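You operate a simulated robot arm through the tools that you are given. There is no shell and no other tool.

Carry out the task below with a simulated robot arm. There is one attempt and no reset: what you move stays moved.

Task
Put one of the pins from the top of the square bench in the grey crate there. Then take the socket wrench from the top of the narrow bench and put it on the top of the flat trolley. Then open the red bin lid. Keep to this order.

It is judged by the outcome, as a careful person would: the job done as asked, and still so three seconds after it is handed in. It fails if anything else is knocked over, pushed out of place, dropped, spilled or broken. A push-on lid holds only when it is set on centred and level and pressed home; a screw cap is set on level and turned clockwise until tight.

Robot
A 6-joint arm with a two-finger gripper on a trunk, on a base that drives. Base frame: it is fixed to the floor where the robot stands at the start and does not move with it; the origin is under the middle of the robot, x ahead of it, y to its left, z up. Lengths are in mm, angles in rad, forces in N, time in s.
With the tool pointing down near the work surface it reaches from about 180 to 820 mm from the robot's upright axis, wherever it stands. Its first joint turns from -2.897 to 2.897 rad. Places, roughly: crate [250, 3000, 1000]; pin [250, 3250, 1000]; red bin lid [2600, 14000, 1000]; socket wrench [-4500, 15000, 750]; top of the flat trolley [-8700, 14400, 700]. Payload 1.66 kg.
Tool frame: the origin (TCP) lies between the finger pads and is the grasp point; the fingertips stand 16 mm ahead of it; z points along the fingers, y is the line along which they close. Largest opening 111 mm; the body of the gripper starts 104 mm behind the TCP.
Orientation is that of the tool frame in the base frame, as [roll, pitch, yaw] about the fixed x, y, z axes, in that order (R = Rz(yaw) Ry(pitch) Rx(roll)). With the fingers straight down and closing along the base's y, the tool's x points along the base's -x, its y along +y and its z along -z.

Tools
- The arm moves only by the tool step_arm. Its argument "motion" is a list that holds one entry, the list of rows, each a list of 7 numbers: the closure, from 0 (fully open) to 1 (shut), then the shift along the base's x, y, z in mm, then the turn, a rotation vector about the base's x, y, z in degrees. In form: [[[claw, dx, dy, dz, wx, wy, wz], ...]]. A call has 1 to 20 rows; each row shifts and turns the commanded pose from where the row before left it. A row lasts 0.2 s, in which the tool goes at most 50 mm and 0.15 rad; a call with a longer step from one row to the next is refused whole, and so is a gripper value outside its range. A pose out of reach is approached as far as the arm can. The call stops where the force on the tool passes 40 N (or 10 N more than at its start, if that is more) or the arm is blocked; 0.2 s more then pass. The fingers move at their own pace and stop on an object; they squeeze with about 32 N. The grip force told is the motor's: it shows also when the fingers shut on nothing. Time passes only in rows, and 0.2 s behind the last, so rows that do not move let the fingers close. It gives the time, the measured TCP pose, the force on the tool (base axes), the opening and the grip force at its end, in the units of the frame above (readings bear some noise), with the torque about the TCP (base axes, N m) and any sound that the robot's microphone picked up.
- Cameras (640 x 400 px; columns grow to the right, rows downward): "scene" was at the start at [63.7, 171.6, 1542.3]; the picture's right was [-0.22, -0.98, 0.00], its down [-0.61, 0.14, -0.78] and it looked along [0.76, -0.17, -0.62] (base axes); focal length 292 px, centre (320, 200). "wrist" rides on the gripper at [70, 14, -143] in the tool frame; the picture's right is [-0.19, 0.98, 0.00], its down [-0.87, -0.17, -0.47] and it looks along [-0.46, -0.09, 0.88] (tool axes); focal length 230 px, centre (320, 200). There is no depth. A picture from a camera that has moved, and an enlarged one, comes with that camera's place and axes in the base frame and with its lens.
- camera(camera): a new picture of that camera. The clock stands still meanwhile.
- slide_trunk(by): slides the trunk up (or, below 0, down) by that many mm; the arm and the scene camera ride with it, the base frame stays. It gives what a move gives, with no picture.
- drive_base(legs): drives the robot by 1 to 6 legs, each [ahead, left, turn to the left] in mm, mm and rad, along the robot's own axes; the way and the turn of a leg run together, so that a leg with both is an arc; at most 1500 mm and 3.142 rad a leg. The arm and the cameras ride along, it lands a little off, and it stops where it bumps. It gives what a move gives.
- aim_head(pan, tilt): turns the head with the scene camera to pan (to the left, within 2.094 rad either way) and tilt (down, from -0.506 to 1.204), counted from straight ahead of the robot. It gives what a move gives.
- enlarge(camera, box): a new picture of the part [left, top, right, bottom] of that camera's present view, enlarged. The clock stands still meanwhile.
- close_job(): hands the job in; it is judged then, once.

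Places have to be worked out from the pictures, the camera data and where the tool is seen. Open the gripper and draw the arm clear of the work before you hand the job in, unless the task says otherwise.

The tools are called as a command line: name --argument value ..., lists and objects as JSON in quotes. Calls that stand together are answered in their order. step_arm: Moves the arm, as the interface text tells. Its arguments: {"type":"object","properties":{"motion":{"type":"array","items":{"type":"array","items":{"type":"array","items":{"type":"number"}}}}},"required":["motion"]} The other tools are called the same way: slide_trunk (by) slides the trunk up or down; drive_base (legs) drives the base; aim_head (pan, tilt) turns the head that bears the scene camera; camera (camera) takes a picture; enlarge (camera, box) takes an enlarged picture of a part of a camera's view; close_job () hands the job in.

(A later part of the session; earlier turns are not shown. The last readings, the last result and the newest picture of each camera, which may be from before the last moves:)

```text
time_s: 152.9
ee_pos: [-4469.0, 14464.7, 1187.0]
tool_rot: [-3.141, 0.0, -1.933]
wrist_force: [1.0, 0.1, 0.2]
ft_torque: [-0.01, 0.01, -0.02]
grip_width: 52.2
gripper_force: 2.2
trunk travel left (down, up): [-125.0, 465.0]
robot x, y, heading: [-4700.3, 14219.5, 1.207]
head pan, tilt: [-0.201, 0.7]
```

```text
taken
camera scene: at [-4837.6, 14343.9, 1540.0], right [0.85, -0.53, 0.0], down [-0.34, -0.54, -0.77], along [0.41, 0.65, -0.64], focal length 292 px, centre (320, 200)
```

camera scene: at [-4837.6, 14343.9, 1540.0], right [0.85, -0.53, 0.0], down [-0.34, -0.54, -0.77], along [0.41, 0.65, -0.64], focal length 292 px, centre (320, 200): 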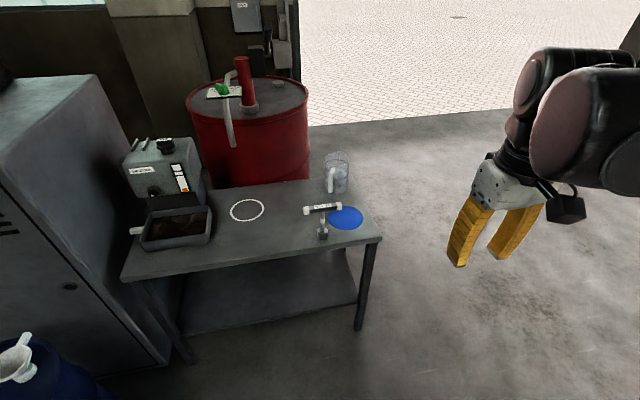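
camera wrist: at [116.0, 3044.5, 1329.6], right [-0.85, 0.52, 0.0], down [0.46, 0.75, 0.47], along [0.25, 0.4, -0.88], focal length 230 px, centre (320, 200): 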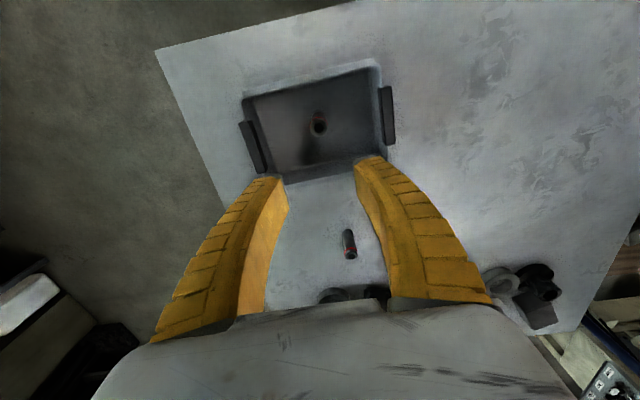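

I enlarge the bench to measure the wrench more exactly.

enlarge --camera "scene" --box '[270, 140, 400, 221]'

enlarge --camera "scene" --box '[110, 120, 400, 301]'

camera --camera "wrist"

```text
4.92 times, centred on (335, 180) of scene
camera zoom: at [-4837.6, 14343.9, 1540.0], right [0.85, -0.53, 0.0], down [-0.34, -0.54, -0.77], along [0.41, 0.65, -0.64], focal length 1440 px, centre (246, 296)
```

zoom: 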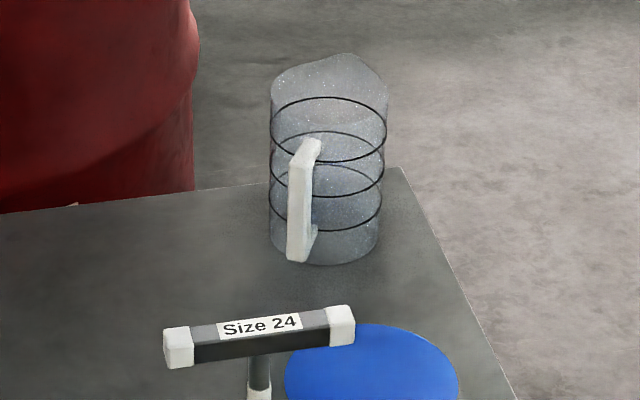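

```text
2.21 times, centred on (255, 210) of scene
camera zoom: at [-4837.6, 14343.9, 1540.0], right [0.85, -0.53, 0.0], down [-0.34, -0.54, -0.77], along [0.41, 0.65, -0.64], focal length 646 px, centre (463, 177)
```

zoom: 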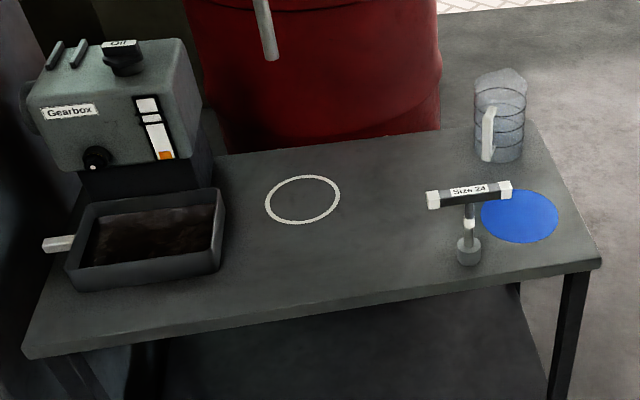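

```text
taken
camera wrist: at [-4507.3, 14403.5, 1328.3], right [-0.85, 0.53, 0.0], down [0.46, 0.75, 0.47], along [0.25, 0.4, -0.88], focal length 230 px, centre (320, 200)
```

wrist: 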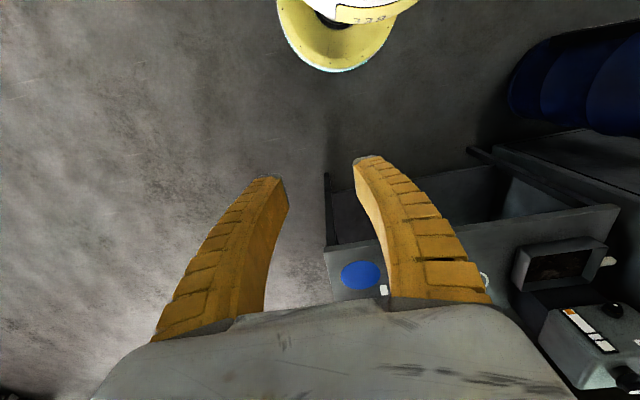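

Triangulating with the blue disc puts the bench top at z about 752. The wrench stem is at (-4438, 14957), and its T-bar is at z about 885, parallel to the bench edge. I drive 180 mm nearer, then turn the gripper 90° so it will close across the bar.

drive_base --legs '[[180, 0, 0]]'

step_arm --motion '[[[0.2, 0, 0, 0, 0, 0, 8.3], [0.2, 0, 0, 0, 0, 0, 8.3], [0.2, 0, 0, 0, 0, 0, 8.3], [0.2, 0, 0, 0, 0, 0, 8.3], [0.2, 0, 0, 0, 0, 0, 8.3], [0.2, 0, 0, 0, 0, 0, 8.3], [0.2, 0, 0, 0, 0, 0, 8.3], [0.2, 0, 0, 0, 0, 0, 8.3], [0.2, 0, 0, 0, 0, 0, 8.3], [0.2, 0, 0, 0, 0, 0, 8.3], [0.2, 0, 0, 0, 0, 0, 8.3], [0.2, 0, 0, 0, 0, 0, 0]]]'

camera --camera "scene"

camera --camera "wrist"

```text
time_s: 154.4
ee_pos: [-4406.1, 14632.5, 1186.9]
tool_rot: [-3.141, -0.001, -1.934]
wrist_force: [0.3, -0.3, 1.0]
ft_torque: [-0.01, 0.01, 0.02]
grip_width: 52.3
gripper_force: 1.3
trunk travel left (down, up): [-125.0, 465.0]
robot x, y, heading: [-4637.5, 14386.7, 1.207]
head pan, tilt: [-0.201, 0.7]
```

```text
time_s: 157.0
ee_pos: [-4405.3, 14631.1, 1187.6]
tool_rot: [3.139, 0.0, -0.339]
wrist_force: [-0.2, -0.9, -0.1]
ft_torque: [-0.01, 0.03, 0.01]
grip_width: 90.1
gripper_force: 0.7
trunk travel left (down, up): [-125.0, 465.0]
robot x, y, heading: [-4635.5, 14393.1, 1.204]
head pan, tilt: [-0.201, 0.7]
```

```text
taken
camera scene: at [-4773.9, 14511.6, 1540.0], right [0.85, -0.53, 0.0], down [-0.34, -0.54, -0.76], along [0.41, 0.65, -0.64], focal length 292 px, centre (320, 200)
```

scene: 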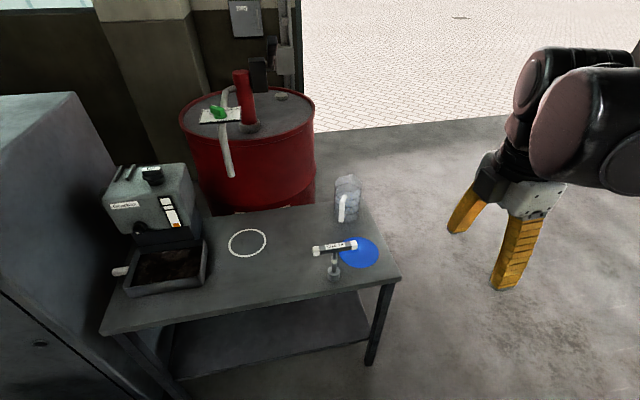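

```text
taken
camera wrist: at [-4344.6, 14595.6, 1328.4], right [-0.51, -0.86, 0.0], down [-0.76, 0.45, 0.47], along [-0.41, 0.24, -0.88], focal length 230 px, centre (320, 200)
```

wrist: 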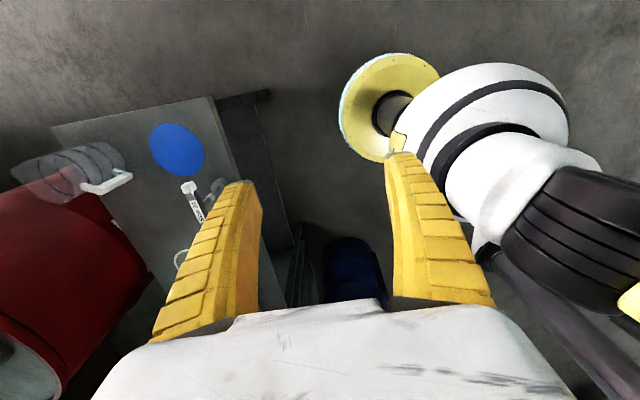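

Updated wrench position is (-4436, 14961). I bring the gripper above it at z about 1010, and check the alignment.

step_arm --motion '[[[0.2, -4, 41, 0, 0, 0, 0], [0.2, -4, 41, 0, 0, 0, 0], [0.2, -4, 41, 0, 0, 0, 0], [0.2, -4, 41, 0, 0, 0, 0], [0.2, -4, 41, 0, 0, 0, 0], [0.2, -4, 41, -20, 0, 0, 0], [0.2, -4, 41, -20, 0, 0, 0], [0.2, -3, 42, -20, 0, 0, 0], [0.2, 0, 0, -40, 0, 0, 0], [0.2, 0, 0, -40, 0, 0, 0], [0.2, 0, 0, -37, 0, 0, 0], [0.2, 0, 0, 0, 0, 0, 0]]]'

camera --camera "wrist"

enlarge --camera "scene" --box '[240, 170, 432, 290]'

```text
time_s: 159.6
ee_pos: [-4436.3, 14959.0, 1010.3]
tool_rot: [-3.141, 0.0, -0.34]
wrist_force: [1.0, -0.2, -0.8]
ft_torque: [-0.02, 0.01, 0.0]
grip_width: 89.9
gripper_force: 0.4
trunk travel left (down, up): [-125.0, 465.0]
robot x, y, heading: [-4632.8, 14394.3, 1.211]
head pan, tilt: [-0.201, 0.7]
```

```text
taken
camera wrist: at [-4376.0, 14923.9, 1151.5], right [-0.51, -0.86, 0.0], down [-0.76, 0.45, 0.47], along [-0.41, 0.24, -0.88], focal length 230 px, centre (320, 200)
```

wrist: 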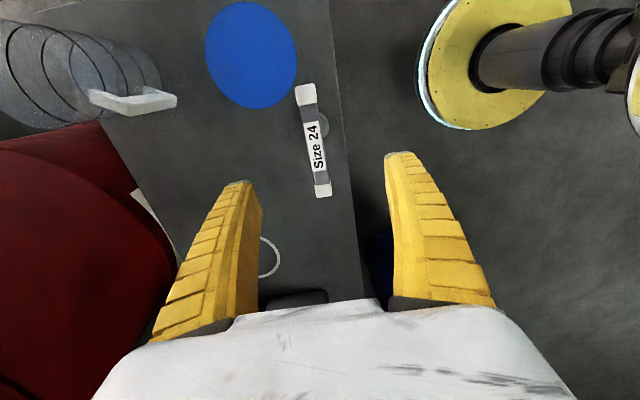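

```text
3.33 times, centred on (336, 230) of scene
camera zoom: at [-4773.9, 14511.5, 1540.0], right [0.85, -0.53, 0.0], down [-0.34, -0.54, -0.77], along [0.41, 0.65, -0.64], focal length 975 px, centre (267, 100)
```

zoom: 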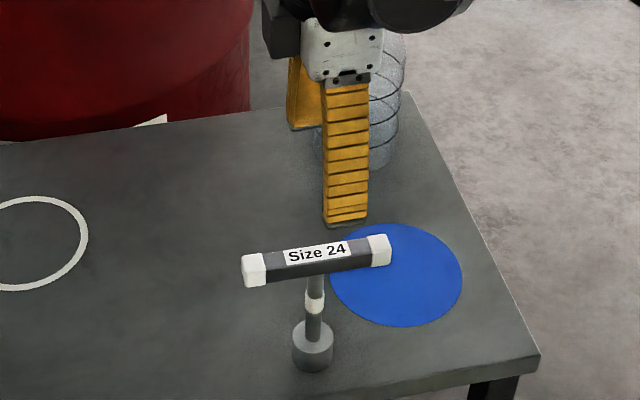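

The bar centre works out to (-4435, 14964, 880), so I shift 5 mm in y and descend around the bar.

step_arm --motion '[[[0.2, 1.3, 5, 0, 0, 0, 0], [0.2, 0, 0, -40, 0, 0, 0], [0.2, 0, 0, -40, 0, 0, 0], [0.2, 0, 0, -30, 0, 0, 0], [0.2, 0, 0, -18, 0, 0, 0], [0.2, 0, 0, 0, 0, 0, 0]]]'

camera --camera "wrist"

enlarge --camera "scene" --box '[240, 170, 432, 290]'

```text
time_s: 161.0
ee_pos: [-4435.8, 14964.2, 882.5]
tool_rot: [3.141, 0.0, -0.342]
wrist_force: [-0.6, -0.2, -0.6]
ft_torque: [0.03, 0.02, 0.03]
grip_width: 89.9
gripper_force: 0.6
trunk travel left (down, up): [-125.0, 465.0]
robot x, y, heading: [-4634.8, 14391.8, 1.206]
head pan, tilt: [-0.201, 0.7]
```

```text
taken
camera wrist: at [-4374.6, 14929.3, 1023.8], right [-0.51, -0.86, 0.0], down [-0.76, 0.45, 0.47], along [-0.41, 0.24, -0.88], focal length 230 px, centre (320, 200)
```

wrist: 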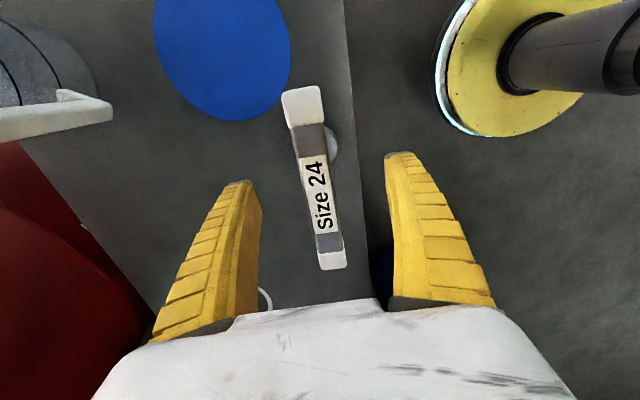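

```text
3.33 times, centred on (336, 230) of scene
camera zoom: at [-4773.9, 14511.6, 1540.0], right [0.85, -0.53, 0.0], down [-0.34, -0.54, -0.76], along [0.41, 0.65, -0.64], focal length 975 px, centre (267, 100)
```

zoom: 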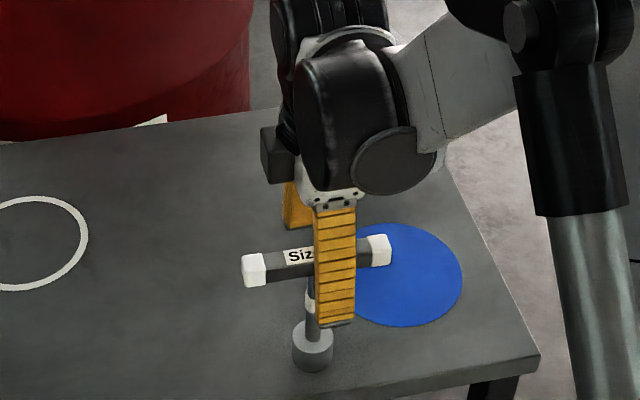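

The bar lies centred between the fingers. I close the gripper gently in steps.

step_arm --motion '[[[0.5, 0, 0, 0, 0, 0, 0], [0.65, 0, 0, 0, 0, 0, 0], [0.75, 0, 0, 0, 0, 0, 0], [0.85, 0, 0, 0, 0, 0, 0], [1, 0, 0, 0, 0, 0, 0], [1, 0, 0, 0, 0, 0, 0]]]'

camera --camera "wrist"

enlarge --camera "scene" --box '[240, 170, 432, 290]'

```text
time_s: 162.4
ee_pos: [-4436.1, 14965.5, 882.1]
tool_rot: [-3.14, -0.001, -0.34]
wrist_force: [0.6, 1.3, 8.5]
ft_torque: [0.05, 0.0, -0.04]
grip_width: 16.9
gripper_force: 32.0
trunk travel left (down, up): [-125.0, 465.0]
robot x, y, heading: [-4636.4, 14384.8, 1.208]
head pan, tilt: [-0.201, 0.7]
```

```text
taken
camera wrist: at [-4374.7, 14929.0, 1024.4], right [-0.51, -0.86, 0.0], down [-0.76, 0.45, 0.47], along [-0.41, 0.24, -0.88], focal length 230 px, centre (320, 200)
```

wrist: 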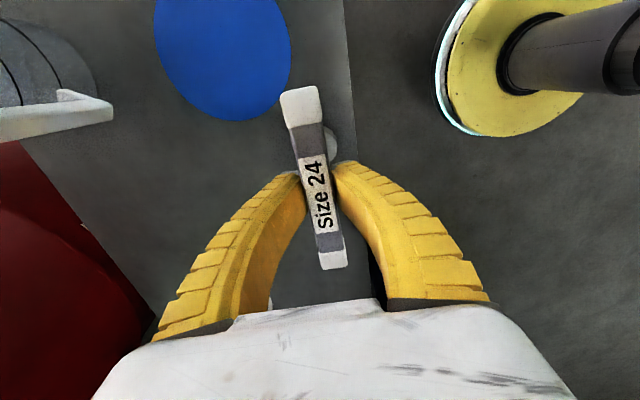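

```text
3.33 times, centred on (336, 230) of scene
camera zoom: at [-4774.0, 14511.1, 1540.0], right [0.85, -0.53, 0.0], down [-0.34, -0.54, -0.77], along [0.41, 0.65, -0.64], focal length 975 px, centre (267, 100)
```

zoom: 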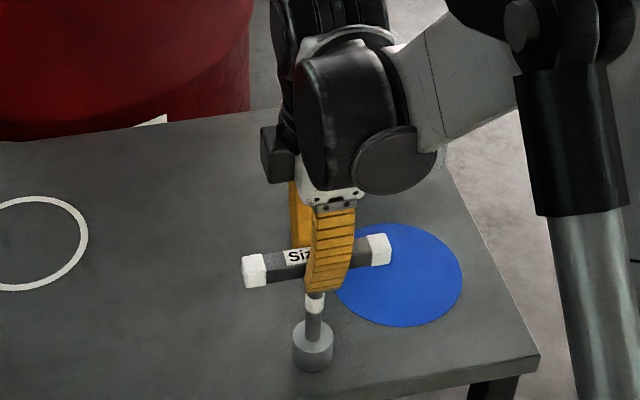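

Gripped, at 17 mm width. I lift 15 mm first and check.

step_arm --motion '[[[1, 0, 0, 5, 0, 0, 0], [1, 0, 0, 10, 0, 0, 0], [1, 0, 0, 10, 0, 0, 0], [1, 0, 0, 0, 0, 0, 0]]]'

enlarge --camera "scene" --box '[240, 170, 432, 290]'

camera --camera "wrist"

```text
time_s: 163.4
ee_pos: [-4435.7, 14965.3, 906.7]
tool_rot: [-3.141, 0.001, -0.34]
wrist_force: [-0.3, 0.3, -3.6]
ft_torque: [-0.01, -0.02, -0.01]
grip_width: 12.2
gripper_force: 32.4
trunk travel left (down, up): [-125.0, 465.0]
robot x, y, heading: [-4630.9, 14390.8, 1.211]
head pan, tilt: [-0.201, 0.7]
```

```text
3.33 times, centred on (336, 230) of scene
camera zoom: at [-4773.8, 14511.9, 1539.9], right [0.85, -0.53, 0.0], down [-0.34, -0.54, -0.76], along [0.41, 0.65, -0.64], focal length 975 px, centre (267, 100)
```

zoom: 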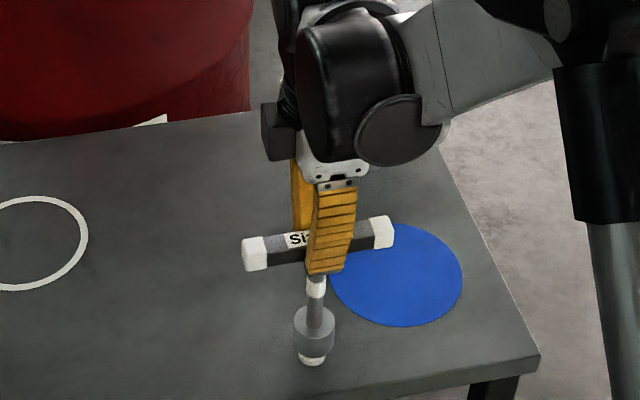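

```text
taken
camera wrist: at [-4374.2, 14929.0, 1048.5], right [-0.51, -0.86, 0.0], down [-0.76, 0.45, 0.47], along [-0.41, 0.24, -0.88], focal length 230 px, centre (320, 200)
```

wrist: 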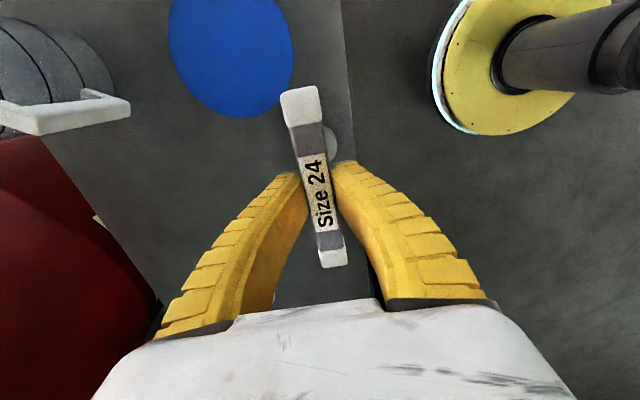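

It's lifted, weighing about 0.35 kg, and the width reading changed to 12 mm. There is a white thing under the socket; I lift further and look closely.

step_arm --motion '[[[1, 0, 0, 20, 0, 0, 0], [1, 0, 0, 30, 0, 0, 0], [1, 0, 0, 40, 0, 0, 0], [1, 0, 0, 0, 0, 0, 0]]]'

enlarge --camera "scene" --box '[280, 170, 400, 245]'

camera --camera "scene"

```text
time_s: 164.4
ee_pos: [-4434.2, 14964.3, 997.1]
tool_rot: [3.141, 0.0, -0.341]
wrist_force: [0.0, 0.3, -4.1]
ft_torque: [0.0, -0.01, 0.0]
grip_width: 12.4
gripper_force: 31.7
trunk travel left (down, up): [-125.0, 465.0]
robot x, y, heading: [-4635.3, 14388.8, 1.209]
head pan, tilt: [-0.201, 0.7]
```

```text
5.33 times, centred on (340, 208) of scene
camera zoom: at [-4773.8, 14511.8, 1539.9], right [0.85, -0.53, 0.0], down [-0.34, -0.54, -0.76], along [0.41, 0.65, -0.64], focal length 1560 px, centre (213, 160)
```

zoom: 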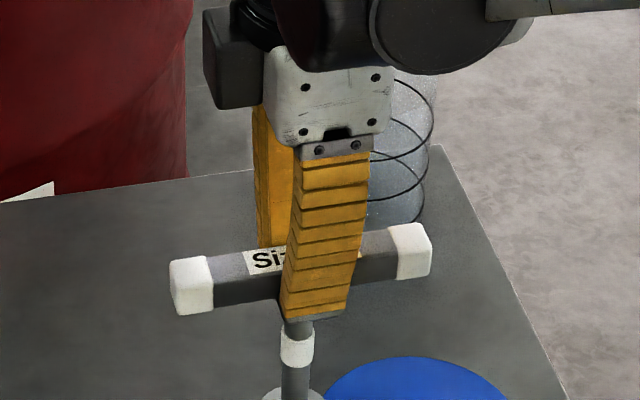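

```text
taken
camera scene: at [-4773.8, 14511.8, 1539.9], right [0.85, -0.53, 0.0], down [-0.34, -0.54, -0.76], along [0.41, 0.65, -0.64], focal length 292 px, centre (320, 200)
```

scene: 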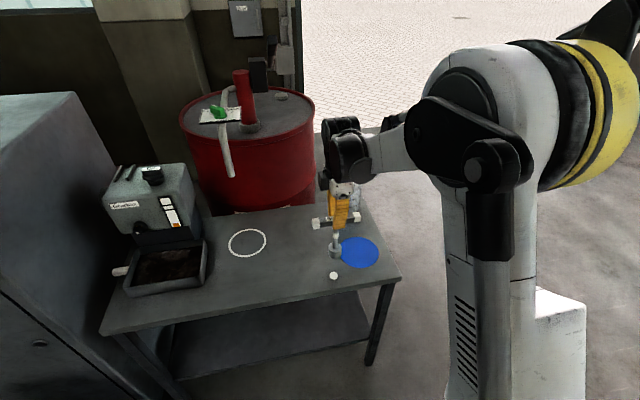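

enlarge --camera "scene" --box '[300, 230, 380, 280]'

enlarge --camera "wrist" --box '[220, 80, 420, 280]'

```text
8.00 times, centred on (340, 255) of scene
camera zoom: at [-4773.8, 14511.8, 1539.9], right [0.85, -0.53, 0.0], down [-0.34, -0.54, -0.76], along [0.41, 0.65, -0.64], focal length 2340 px, centre (160, -240)
```

zoom: 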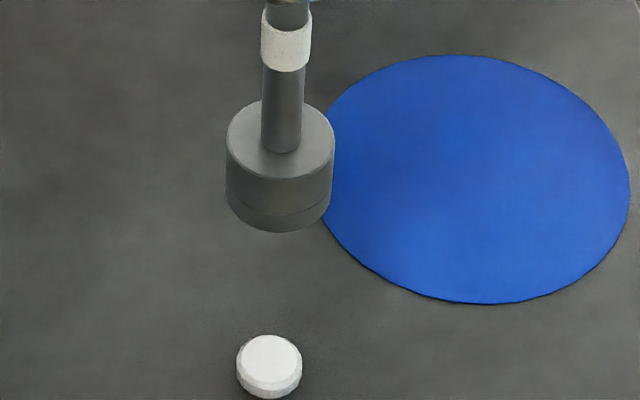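

```text
2.00 times, centred on (320, 180) of wrist
camera zoom: at [-4374.4, 14929.3, 1138.6], right [-0.51, -0.86, 0.0], down [-0.76, 0.45, 0.47], along [-0.41, 0.24, -0.88], focal length 460 px, centre (320, 240)
```

zoom: 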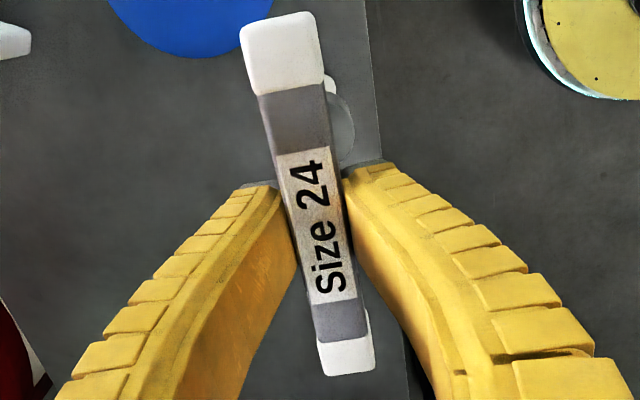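

That white thing is a small stud on the bench that the socket stood over; nothing else moved. The grip is firm (bar centre about 4 mm under the TCP, socket bottom about 145 mm below TCP). I raise and tuck the arm, back off, and face the trolley.

step_arm --motion '[[[1, 0, 0, 30, 0, 0, 0], [1, -7, -18, 20, 0, 0, 0], [1, -14, -37, 10, 0, 0, 0], [1, -14, -37, 10, 0, 0, 0], [1, -14, -37, 10, 0, 0, 0], [1, -14, -37, 0, 0, 0, 0], [1, -14, -37, 0, 0, 0, 0], [1, -7, -18, 0, 0, 0, 0], [1, 0, 0, 0, 0, 0, 0]]]'

drive_base --legs '[[-800, 0, 0], [0, 0, 1.735]]'

aim_head --pan 0.0 --tilt 0.3

camera --camera "scene"

camera --camera "wrist"

```text
time_s: 166.4
ee_pos: [-4521.1, 14744.0, 1075.3]
tool_rot: [-3.141, 0.0, -0.343]
wrist_force: [0.5, -0.8, -2.9]
ft_torque: [-0.01, 0.03, 0.0]
grip_width: 12.2
gripper_force: 31.8
trunk travel left (down, up): [-125.0, 465.0]
robot x, y, heading: [-4634.7, 14392.4, 1.21]
head pan, tilt: [-0.201, 0.7]
```

```text
time_s: 174.9
ee_pos: [-5281.3, 13708.0, 1075.5]
tool_rot: [-3.142, 0.0, 1.389]
wrist_force: [-1.2, -0.3, -2.8]
ft_torque: [0.02, 0.04, 0.01]
grip_width: 12.5
gripper_force: 32.2
trunk travel left (down, up): [-125.0, 465.0]
robot x, y, heading: [-4914.5, 13649.1, 2.936]
head pan, tilt: [-0.201, 0.7]
```

```text
time_s: 175.7
ee_pos: [-5280.1, 13707.2, 1076.2]
tool_rot: [3.141, 0.0, 1.39]
wrist_force: [0.3, -0.1, -3.9]
ft_torque: [-0.03, -0.03, -0.02]
grip_width: 12.2
gripper_force: 32.7
trunk travel left (down, up): [-125.0, 465.0]
robot x, y, heading: [-4914.3, 13651.3, 2.94]
head pan, tilt: [0.0, 0.3]
```

```text
taken
camera scene: at [-5024.6, 13479.9, 1576.0], right [0.2, 0.98, 0.0], down [0.29, -0.06, -0.95], along [-0.94, 0.19, -0.3], focal length 292 px, centre (320, 200)
```

scene: 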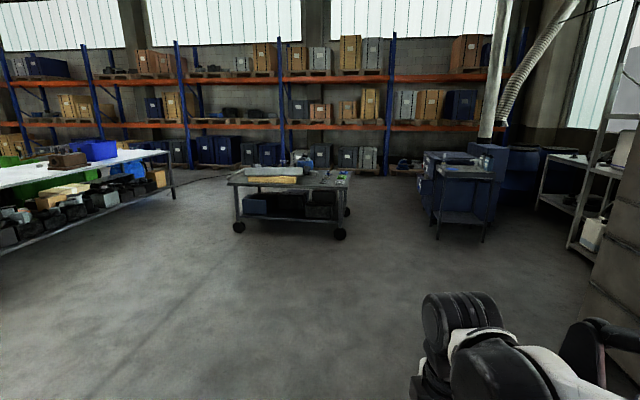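

```text
taken
camera wrist: at [-5255.5, 13774.0, 1217.8], right [0.93, -0.36, 0.0], down [-0.32, -0.82, 0.47], along [-0.17, -0.44, -0.88], focal length 230 px, centre (320, 200)
```

wrist: 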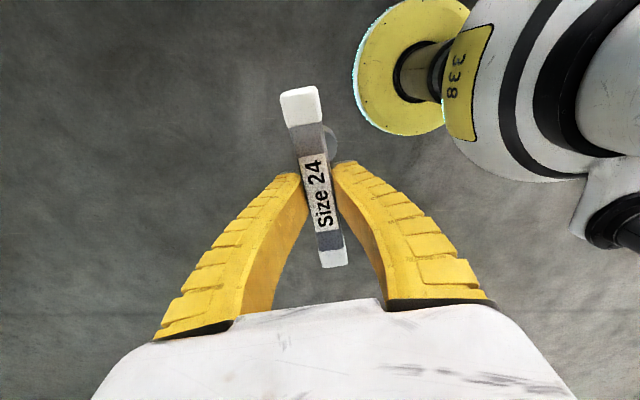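

The flat trolley is ahead, with some things on its top. I enlarge it.

enlarge --camera "scene" --box '[210, 150, 370, 250]'

```text
4.00 times, centred on (290, 200) of scene
camera zoom: at [-5024.6, 13479.9, 1576.0], right [0.2, 0.98, 0.0], down [0.29, -0.06, -0.95], along [-0.94, 0.19, -0.3], focal length 1170 px, centre (440, 200)
```

zoom: 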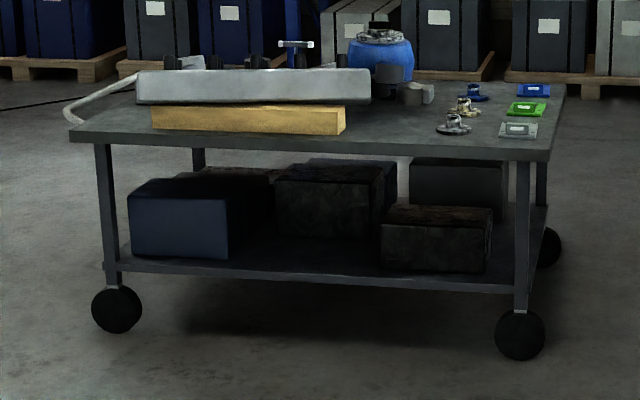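

The trolley's front edge runs from about (-8771, 13152) to (-8303, 14416), with its top near z 700. I square up (heading 2.787) and drive to about 900 mm from a free spot near the front edge at (-8500, 14050).

drive_base --legs '[[0, 0, -0.151], [1300, 435, 0], [1300, 435, 0]]'

aim_head --pan 0.0 --tilt 0.65

camera --camera "scene"

camera --camera "wrist"

```text
time_s: 189.6
ee_pos: [-8000.8, 13851.1, 1075.7]
tool_rot: [3.141, 0.0, 1.243]
wrist_force: [0.2, 0.0, -3.6]
ft_torque: [0.03, 0.03, 0.0]
grip_width: 12.4
gripper_force: 32.3
trunk travel left (down, up): [-125.0, 465.0]
robot x, y, heading: [-7642.9, 13742.2, 2.79]
head pan, tilt: [0.0, 0.3]
```

```text
time_s: 190.5
ee_pos: [-8000.8, 13851.7, 1076.7]
tool_rot: [3.141, 0.0, 1.243]
wrist_force: [0.2, -0.2, -3.5]
ft_torque: [-0.05, -0.03, 0.02]
grip_width: 12.7
gripper_force: 32.4
trunk travel left (down, up): [-125.0, 465.0]
robot x, y, heading: [-7642.5, 13739.5, 2.793]
head pan, tilt: [0.0, 0.649]
```

```text
taken
camera scene: at [-7773.9, 13586.2, 1544.3], right [0.34, 0.94, 0.0], down [0.57, -0.21, -0.8], along [-0.75, 0.27, -0.6], focal length 292 px, centre (320, 200)
```

scene: 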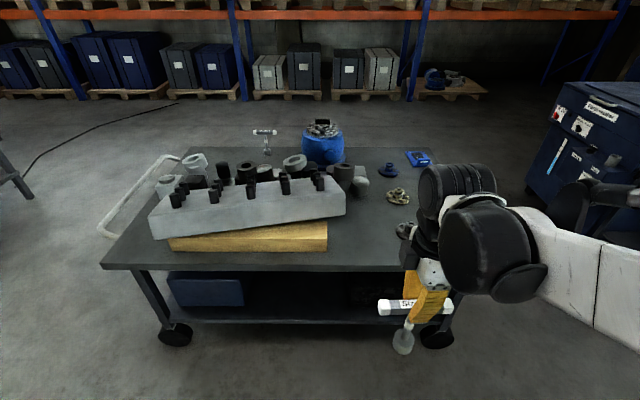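

```text
taken
camera wrist: at [-7965.3, 13913.3, 1217.8], right [0.87, -0.5, 0.0], down [-0.44, -0.77, 0.47], along [-0.23, -0.41, -0.88], focal length 230 px, centre (320, 200)
```

wrist: 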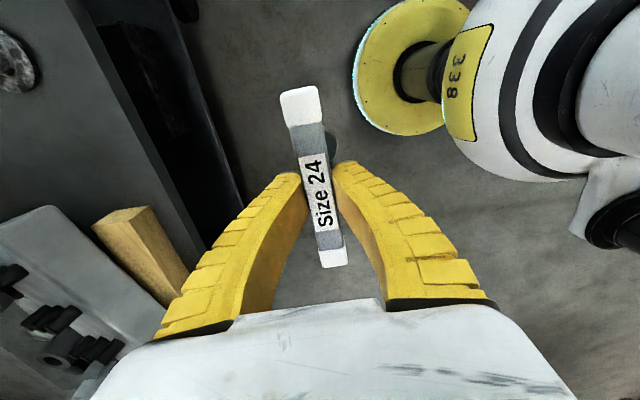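

The free spot between the plank's end and the knobs is at about (-8515, 14068), 165 mm in from the edge. I advance 300 mm and bring the wrench above that spot, staying high.

drive_base --legs '[[300, 0, 0]]'

step_arm --motion '[[[1, -38, 18, 0, 0, 0, 0], [1, -38, 18, 0, 0, 0, 0], [1, -38, 18, 0, 0, 0, 0], [1, -38, 18, 0, 0, 0, 0], [1, -38, 18, 0, 0, 0, 0], [1, -38, 18, 0, 0, 0, 0], [1, 0, 0, 0, 0, 0, 0]]]'

camera --camera "scene"

camera --camera "wrist"

```text
time_s: 192.5
ee_pos: [-8281.1, 13954.6, 1075.3]
tool_rot: [3.14, 0.001, 1.239]
wrist_force: [-1.1, 0.6, -3.7]
ft_torque: [-0.05, -0.01, 0.0]
grip_width: 12.5
gripper_force: 31.3
trunk travel left (down, up): [-125.0, 465.0]
robot x, y, heading: [-7924.1, 13847.0, 2.787]
head pan, tilt: [0.0, 0.649]
```

```text
time_s: 194.1
ee_pos: [-8508.2, 14064.4, 1074.8]
tool_rot: [3.142, 0.0, 1.241]
wrist_force: [-1.1, 0.4, -3.3]
ft_torque: [0.03, -0.03, 0.04]
grip_width: 12.5
gripper_force: 31.6
trunk travel left (down, up): [-125.0, 465.0]
robot x, y, heading: [-7926.3, 13841.4, 2.79]
head pan, tilt: [0.0, 0.649]
```

```text
taken
camera scene: at [-8055.1, 13689.6, 1544.3], right [0.35, 0.94, 0.0], down [0.57, -0.21, -0.8], along [-0.75, 0.28, -0.6], focal length 292 px, centre (320, 200)
```

scene: 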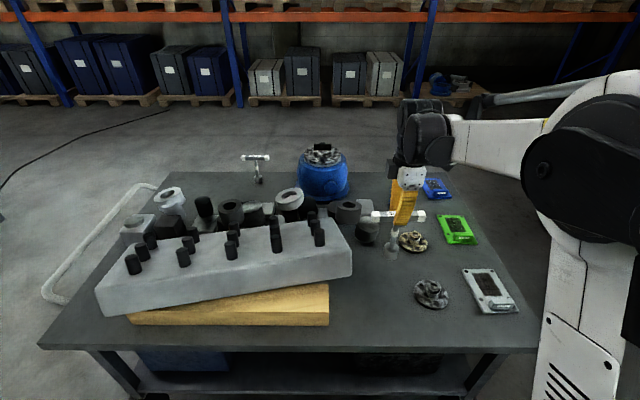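

```text
taken
camera wrist: at [-8473.9, 14125.4, 1216.5], right [0.87, -0.5, 0.0], down [-0.44, -0.76, 0.47], along [-0.24, -0.41, -0.88], focal length 230 px, centre (320, 200)
```

wrist: 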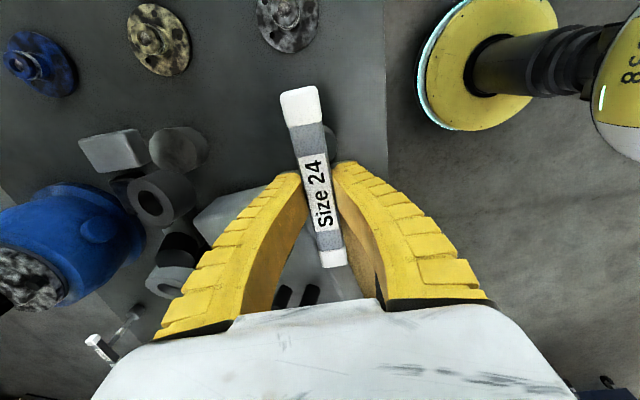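

Projected straight down, the wrench would land at pixel (380, 303), a clear patch between the plank and the discs. I lower it to about 15 mm above the top.

step_arm --motion '[[[1, -4, 2, -40, 0, 0, 0], [1, 0, 0, -40, 0, 0, 0], [1, 0, 0, -40, 0, 0, 0], [1, 0, 0, -40, 0, 0, 0], [1, 0, 0, -30, 0, 0, 0], [1, 0, 0, -15, 0, 0, 0], [1, 0, 0, 0, 0, 0, 0]]]'

enlarge --camera "scene" --box '[310, 220, 470, 320]'

camera --camera "wrist"

```text
time_s: 195.7
ee_pos: [-8512.5, 14064.2, 871.3]
tool_rot: [-3.14, 0.001, 1.241]
wrist_force: [-0.2, -0.3, -3.0]
ft_torque: [-0.03, -0.02, 0.0]
grip_width: 12.1
gripper_force: 32.1
trunk travel left (down, up): [-125.0, 465.0]
robot x, y, heading: [-7926.5, 13842.1, 2.789]
head pan, tilt: [0.0, 0.649]
```

```text
4.00 times, centred on (390, 270) of scene
camera zoom: at [-8055.2, 13689.6, 1544.3], right [0.35, 0.94, 0.0], down [0.57, -0.21, -0.8], along [-0.75, 0.28, -0.6], focal length 1170 px, centre (40, -80)
```

zoom: 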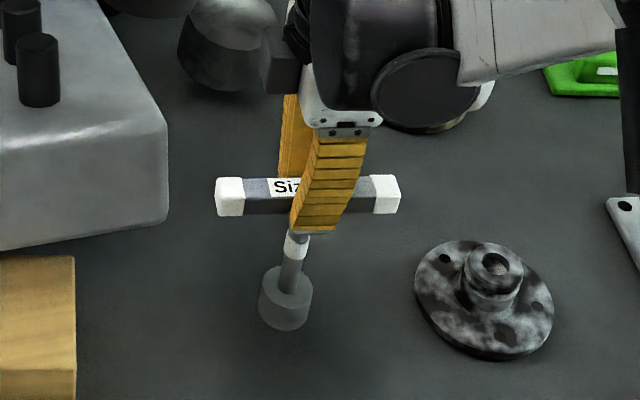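

```text
taken
camera wrist: at [-8477.4, 14127.0, 1012.4], right [0.87, -0.5, 0.0], down [-0.44, -0.76, 0.47], along [-0.24, -0.41, -0.88], focal length 230 px, centre (320, 200)
```

wrist: 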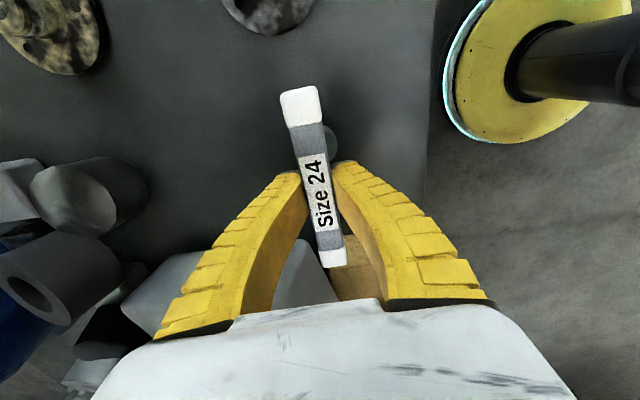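

The wrench hangs upright and the area is clear. I lower in small steps to contact.

step_arm --motion '[[[1, 0, 0, -5, 0, 0, 0], [1, 0, 0, -5, 0, 0, 0], [1, 0, 0, -4, 0, 0, 0], [1, 0, 0, -3, 0, 0, 0], [1, 0, 0, 0, 0, 0, 0]]]'

enlarge --camera "scene" --box '[310, 220, 470, 320]'

```text
time_s: 196.9
ee_pos: [-8513.3, 14065.1, 853.5]
tool_rot: [3.141, 0.001, 1.241]
wrist_force: [-0.5, 0.2, -3.0]
ft_torque: [-0.01, 0.0, 0.01]
grip_width: 12.1
gripper_force: 32.2
trunk travel left (down, up): [-125.0, 465.0]
robot x, y, heading: [-7923.2, 13846.5, 2.789]
head pan, tilt: [0.0, 0.649]
```

```text
4.00 times, centred on (390, 270) of scene
camera zoom: at [-8055.2, 13689.6, 1544.3], right [0.35, 0.94, 0.0], down [0.57, -0.21, -0.8], along [-0.75, 0.28, -0.6], focal length 1170 px, centre (40, -80)
```

zoom: 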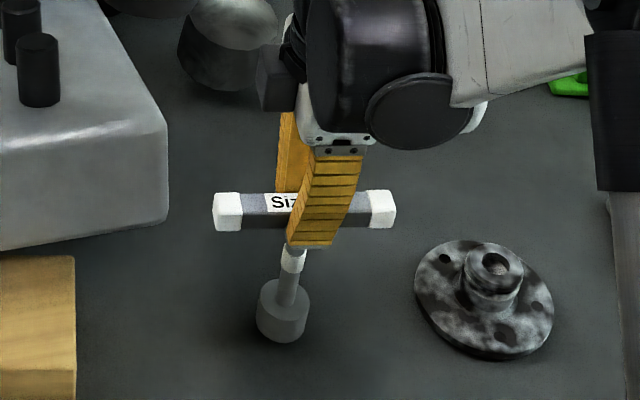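

No contact yet. I continue in 3 mm steps.

step_arm --motion '[[[1, 0, 0, -3, 0, 0, 0], [1, 0, 0, -3, 0, 0, 0], [1, 0, 0, -2, 0, 0, 0], [1, 0, 0, 0, 0, 0, 0]]]'

```text
time_s: 197.9
ee_pos: [-8512.7, 14064.7, 846.2]
tool_rot: [3.141, 0.0, 1.242]
wrist_force: [1.1, -0.1, -2.9]
ft_torque: [-0.01, 0.0, -0.01]
grip_width: 12.4
gripper_force: 31.9
trunk travel left (down, up): [-125.0, 465.0]
robot x, y, heading: [-7929.2, 13842.8, 2.785]
head pan, tilt: [0.0, 0.649]
```

Still about 3 N hanging weight, so not touching. I go on in 2 mm steps.

step_arm --motion '[[[1, 0, 0, -2, 0, 0, 0], [1, 0, 0, -2, 0, 0, 0], [1, 0, 0, -2, 0, 0, 0], [1, 0, 0, 0, 0, 0, 0]]]'

enlarge --camera "scene" --box '[310, 220, 470, 320]'

```text
time_s: 198.9
ee_pos: [-8511.8, 14066.1, 840.3]
tool_rot: [-3.139, 0.001, 1.241]
wrist_force: [-1.8, 1.1, 14.7]
ft_torque: [0.04, -0.01, 0.03]
grip_width: 20.4
gripper_force: 32.1
trunk travel left (down, up): [-125.0, 465.0]
robot x, y, heading: [-7924.0, 13848.1, 2.79]
head pan, tilt: [0.0, 0.649]
```

```text
4.00 times, centred on (390, 270) of scene
camera zoom: at [-8054.0, 13689.2, 1544.4], right [0.35, 0.94, 0.0], down [0.57, -0.21, -0.8], along [-0.75, 0.28, -0.6], focal length 1170 px, centre (40, -80)
```

zoom: 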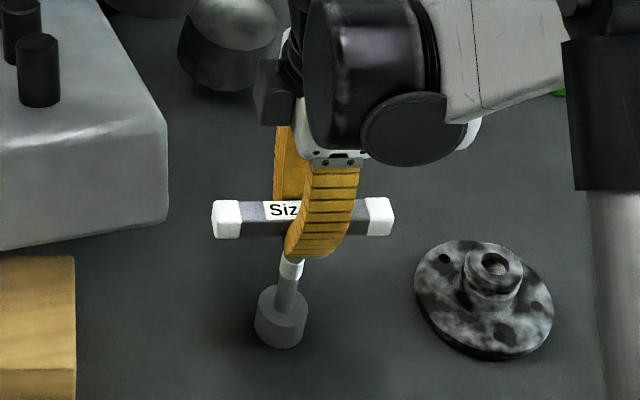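

Contact now (+15 N). I ease up 2 mm and open slowly in steps.

step_arm --motion '[[[1, 0, 0, 1, 0, 0, 0], [1, 0, 0, 1, 0, 0, 0], [0.9, 0, 0, 0, 0, 0, 0], [0.82, 0, 0, 0, 0, 0, 0], [0.76, 0, 0, 0, 0, 0, 0], [0.7, 0, 0, 0, 0, 0, 0], [0.6, 0, 0, 0, 0, 0, 0], [0.45, 0, 0, 0, 0, 0, 0], [0.3, 0, 0, 0, 0, 0, 0], [0.2, 0, 0, 0, 0, 0, 0], [0.2, 0, 0, 0, 0, 0, 0]]]'

enlarge --camera "scene" --box '[310, 220, 470, 320]'

camera --camera "wrist"

```text
time_s: 201.3
ee_pos: [-8512.4, 14065.4, 843.2]
tool_rot: [-3.142, 0.001, 1.241]
wrist_force: [0.4, -0.6, 0.1]
ft_torque: [-0.01, 0.0, 0.02]
grip_width: 89.9
gripper_force: 0.7
trunk travel left (down, up): [-125.0, 465.0]
robot x, y, heading: [-7930.5, 13847.8, 2.788]
head pan, tilt: [0.0, 0.649]
```

```text
4.00 times, centred on (390, 270) of scene
camera zoom: at [-8055.0, 13689.5, 1544.3], right [0.35, 0.94, 0.0], down [0.57, -0.21, -0.8], along [-0.75, 0.28, -0.6], focal length 1170 px, centre (40, -80)
```

zoom: 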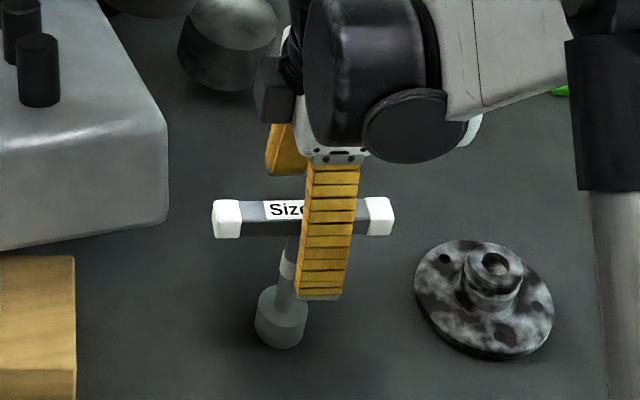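

```text
taken
camera wrist: at [-8477.9, 14127.1, 984.0], right [0.87, -0.5, 0.0], down [-0.44, -0.76, 0.47], along [-0.24, -0.41, -0.88], focal length 230 px, centre (320, 200)
```

wrist: 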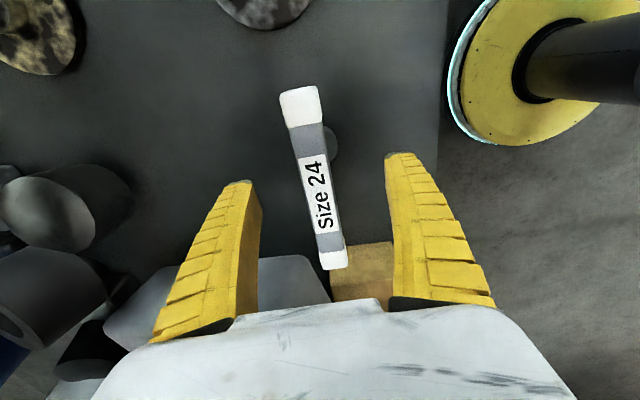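

The wrench stands on its own on the trolley. I rise straight up, slowly at first.

step_arm --motion '[[[0.2, 0, 0, 10, 0, 0, 0], [0.2, 0, 0, 20, 0, 0, 0], [0.2, 0, 0, 40, 0, 0, 0], [0.2, 0, 0, 40, 0, 0, 0], [0.2, 0, 0, 40, 0, 0, 0], [0.2, 0, 0, 40, 0, 0, 0], [0.2, 0, 0, 45, 0, 0, 0], [0.2, 0, 0, 0, 0, 0, 0]]]'

camera --camera "scene"

camera --camera "wrist"

```text
time_s: 203.1
ee_pos: [-8512.0, 14064.4, 1078.1]
tool_rot: [-3.14, -0.001, 1.242]
wrist_force: [0.3, 0.6, 0.1]
ft_torque: [0.04, -0.01, 0.04]
grip_width: 90.2
gripper_force: 0.6
trunk travel left (down, up): [-125.0, 465.0]
robot x, y, heading: [-7925.2, 13843.0, 2.791]
head pan, tilt: [0.0, 0.649]
```

```text
taken
camera scene: at [-8054.9, 13689.5, 1544.3], right [0.35, 0.94, 0.0], down [0.57, -0.21, -0.8], along [-0.75, 0.28, -0.6], focal length 292 px, centre (320, 200)
```

scene: 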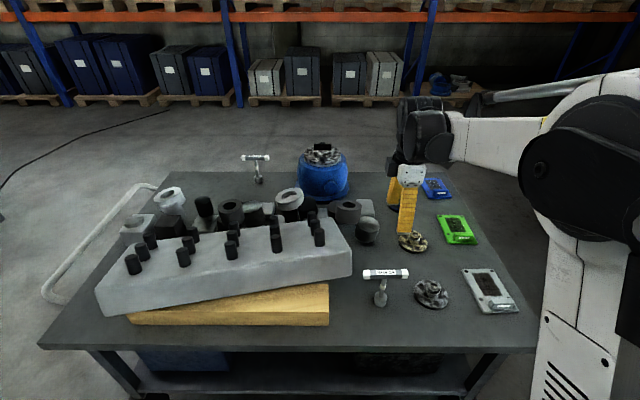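

```text
taken
camera wrist: at [-8477.4, 14126.6, 1219.9], right [0.87, -0.5, 0.0], down [-0.44, -0.76, 0.47], along [-0.24, -0.41, -0.88], focal length 230 px, centre (320, 200)
```

wrist: 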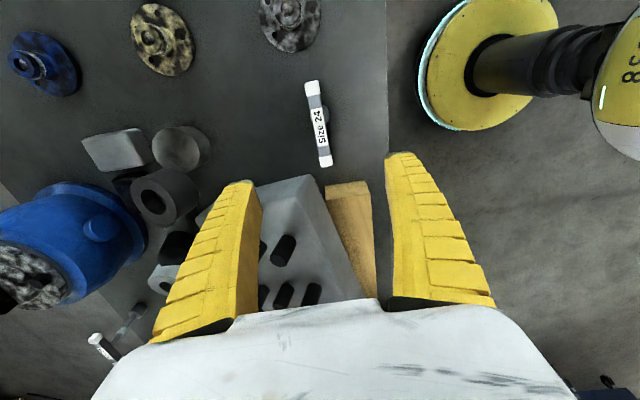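

The wrench is upright and steady on the trolley, with nothing else disturbed. I tuck the arm, back off, and turn around to head for the red bin near (2600, 14000).

step_arm --motion '[[[0.2, 37.6, -13.7, 10, 0, 0, 0], [0.2, 37.6, -13.7, 10, 0, 0, 0], [0.2, 37.6, -13.7, 10, 0, 0, 0], [0.2, 37.6, -13.7, 10, 0, 0, 0], [0.2, 37.6, -13.7, 0, 0, 0, 0], [0.2, 37.6, -13.7, 0, 0, 0, 0], [0.2, 37.6, -13.7, 0, 0, 0, 0], [0.2, 0, 0, 0, 0, 0, 0]]]'

drive_base --legs '[[-1000, 0, 0], [0, 0, -1.5], [0, 0, -1.45]]'

slide_trunk --by 400

aim_head --pan 0.1 --tilt 0.25

camera --camera "scene"

```text
time_s: 204.9
ee_pos: [-8249.1, 13969.8, 1115.7]
tool_rot: [-3.141, -0.001, 1.242]
wrist_force: [0.8, 0.2, 0.4]
ft_torque: [0.02, 0.02, 0.02]
grip_width: 90.0
gripper_force: 0.8
trunk travel left (down, up): [-125.0, 465.0]
robot x, y, heading: [-7928.9, 13843.8, 2.787]
head pan, tilt: [0.0, 0.649]
```

```text
time_s: 217.3
ee_pos: [-6650.8, 13432.2, 1116.9]
tool_rot: [-3.141, 0.0, -1.716]
wrist_force: [0.2, -0.2, 0.9]
ft_torque: [-0.01, -0.05, 0.02]
grip_width: 89.8
gripper_force: 0.5
trunk travel left (down, up): [-125.0, 465.0]
robot x, y, heading: [-6992.8, 13495.8, -0.168]
head pan, tilt: [0.0, 0.649]
```

```text
time_s: 221.1
ee_pos: [-6651.4, 13433.9, 1516.3]
tool_rot: [3.14, 0.0, -1.717]
wrist_force: [0.8, 0.0, -0.7]
ft_torque: [-0.03, -0.01, 0.02]
grip_width: 89.9
gripper_force: 0.6
trunk travel left (down, up): [-525.0, 65.0]
robot x, y, heading: [-6994.7, 13498.2, -0.167]
head pan, tilt: [0.0, 0.649]
```

```text
time_s: 222.0
ee_pos: [-6652.0, 13433.3, 1516.3]
tool_rot: [3.14, 0.0, -1.715]
wrist_force: [-0.6, -0.2, 0.3]
ft_torque: [-0.03, -0.04, 0.0]
grip_width: 89.9
gripper_force: 0.4
trunk travel left (down, up): [-525.0, 65.0]
robot x, y, heading: [-6988.4, 13493.8, -0.167]
head pan, tilt: [0.099, 0.25]
```

```text
taken
camera scene: at [-6886.6, 13680.1, 1980.7], right [-0.07, -1.0, 0.0], down [-0.25, 0.02, -0.97], along [0.97, -0.07, -0.25], focal length 292 px, centre (320, 200)
```

scene: 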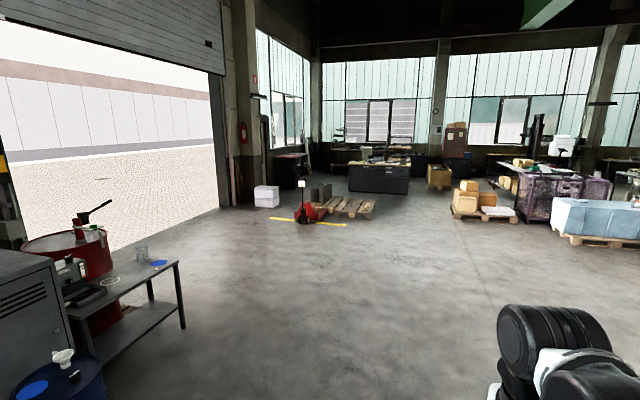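

The hall toward +x is visible; the red bin should be near pixel (290, 157). I enlarge there.

enlarge --camera "scene" --box '[240, 110, 440, 235]'

enlarge --camera "scene" --box '[240, 130, 340, 192]'

```text
3.20 times, centred on (340, 172) of scene
camera zoom: at [-6886.6, 13680.1, 1980.7], right [-0.07, -1.0, 0.0], down [-0.25, 0.02, -0.97], along [0.97, -0.07, -0.25], focal length 936 px, centre (256, 288)
```

zoom: 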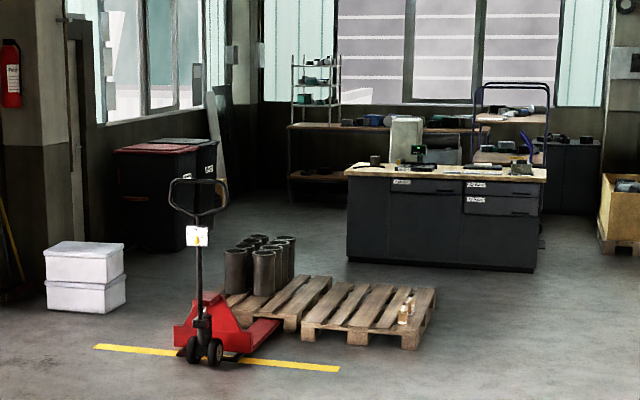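

```text
6.40 times, centred on (290, 161) of scene
camera zoom: at [-6886.6, 13680.1, 1980.7], right [-0.07, -1.0, 0.0], down [-0.25, 0.02, -0.97], along [0.97, -0.07, -0.25], focal length 1872 px, centre (512, 450)
```

zoom: 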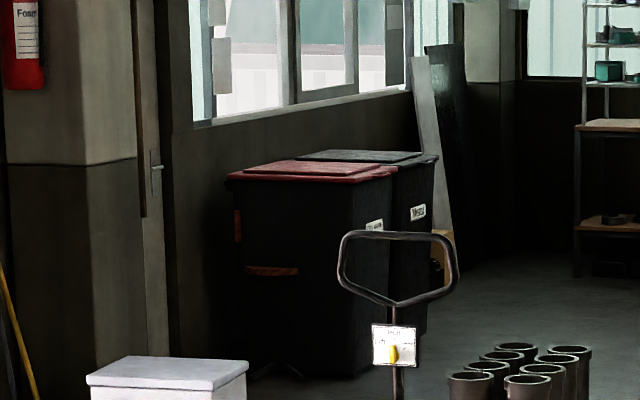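

I see the red-lidded wheelie bin by the wall, beyond a pallet jack and pallets. I drive about 4.5 m closer along open floor and look for the best passage.

drive_base --legs '[[0, 0, 0.1], [1500, 0, 0], [1500, 0, 0], [1400, 0, 0]]'

aim_head --pan 0.1 --tilt 0.4

camera --camera "scene"

```text
time_s: 243.5
ee_pos: [-2264.3, 13175.6, 1517.2]
tool_rot: [3.141, 0.0, -1.611]
wrist_force: [0.4, 0.4, 0.3]
ft_torque: [0.0, 0.03, 0.01]
grip_width: 90.0
gripper_force: 0.6
trunk travel left (down, up): [-525.0, 65.0]
robot x, y, heading: [-2611.1, 13202.4, -0.06]
head pan, tilt: [0.099, 0.25]
```

```text
time_s: 244.2
ee_pos: [-2265.4, 13176.0, 1516.6]
tool_rot: [3.141, 0.0, -1.608]
wrist_force: [0.3, 0.5, -0.2]
ft_torque: [0.04, 0.01, 0.0]
grip_width: 89.8
gripper_force: 0.8
trunk travel left (down, up): [-525.0, 65.0]
robot x, y, heading: [-2610.1, 13200.6, -0.061]
head pan, tilt: [0.099, 0.4]
```

```text
taken
camera scene: at [-2525.8, 13397.6, 1966.8], right [0.04, -1.0, 0.0], down [-0.39, -0.01, -0.92], along [0.92, 0.03, -0.39], focal length 292 px, centre (320, 200)
```

scene: 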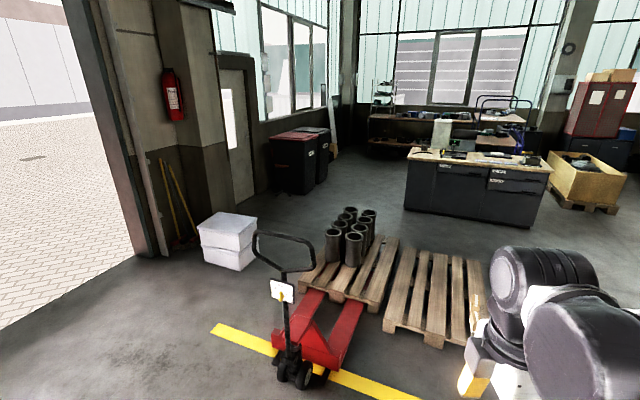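

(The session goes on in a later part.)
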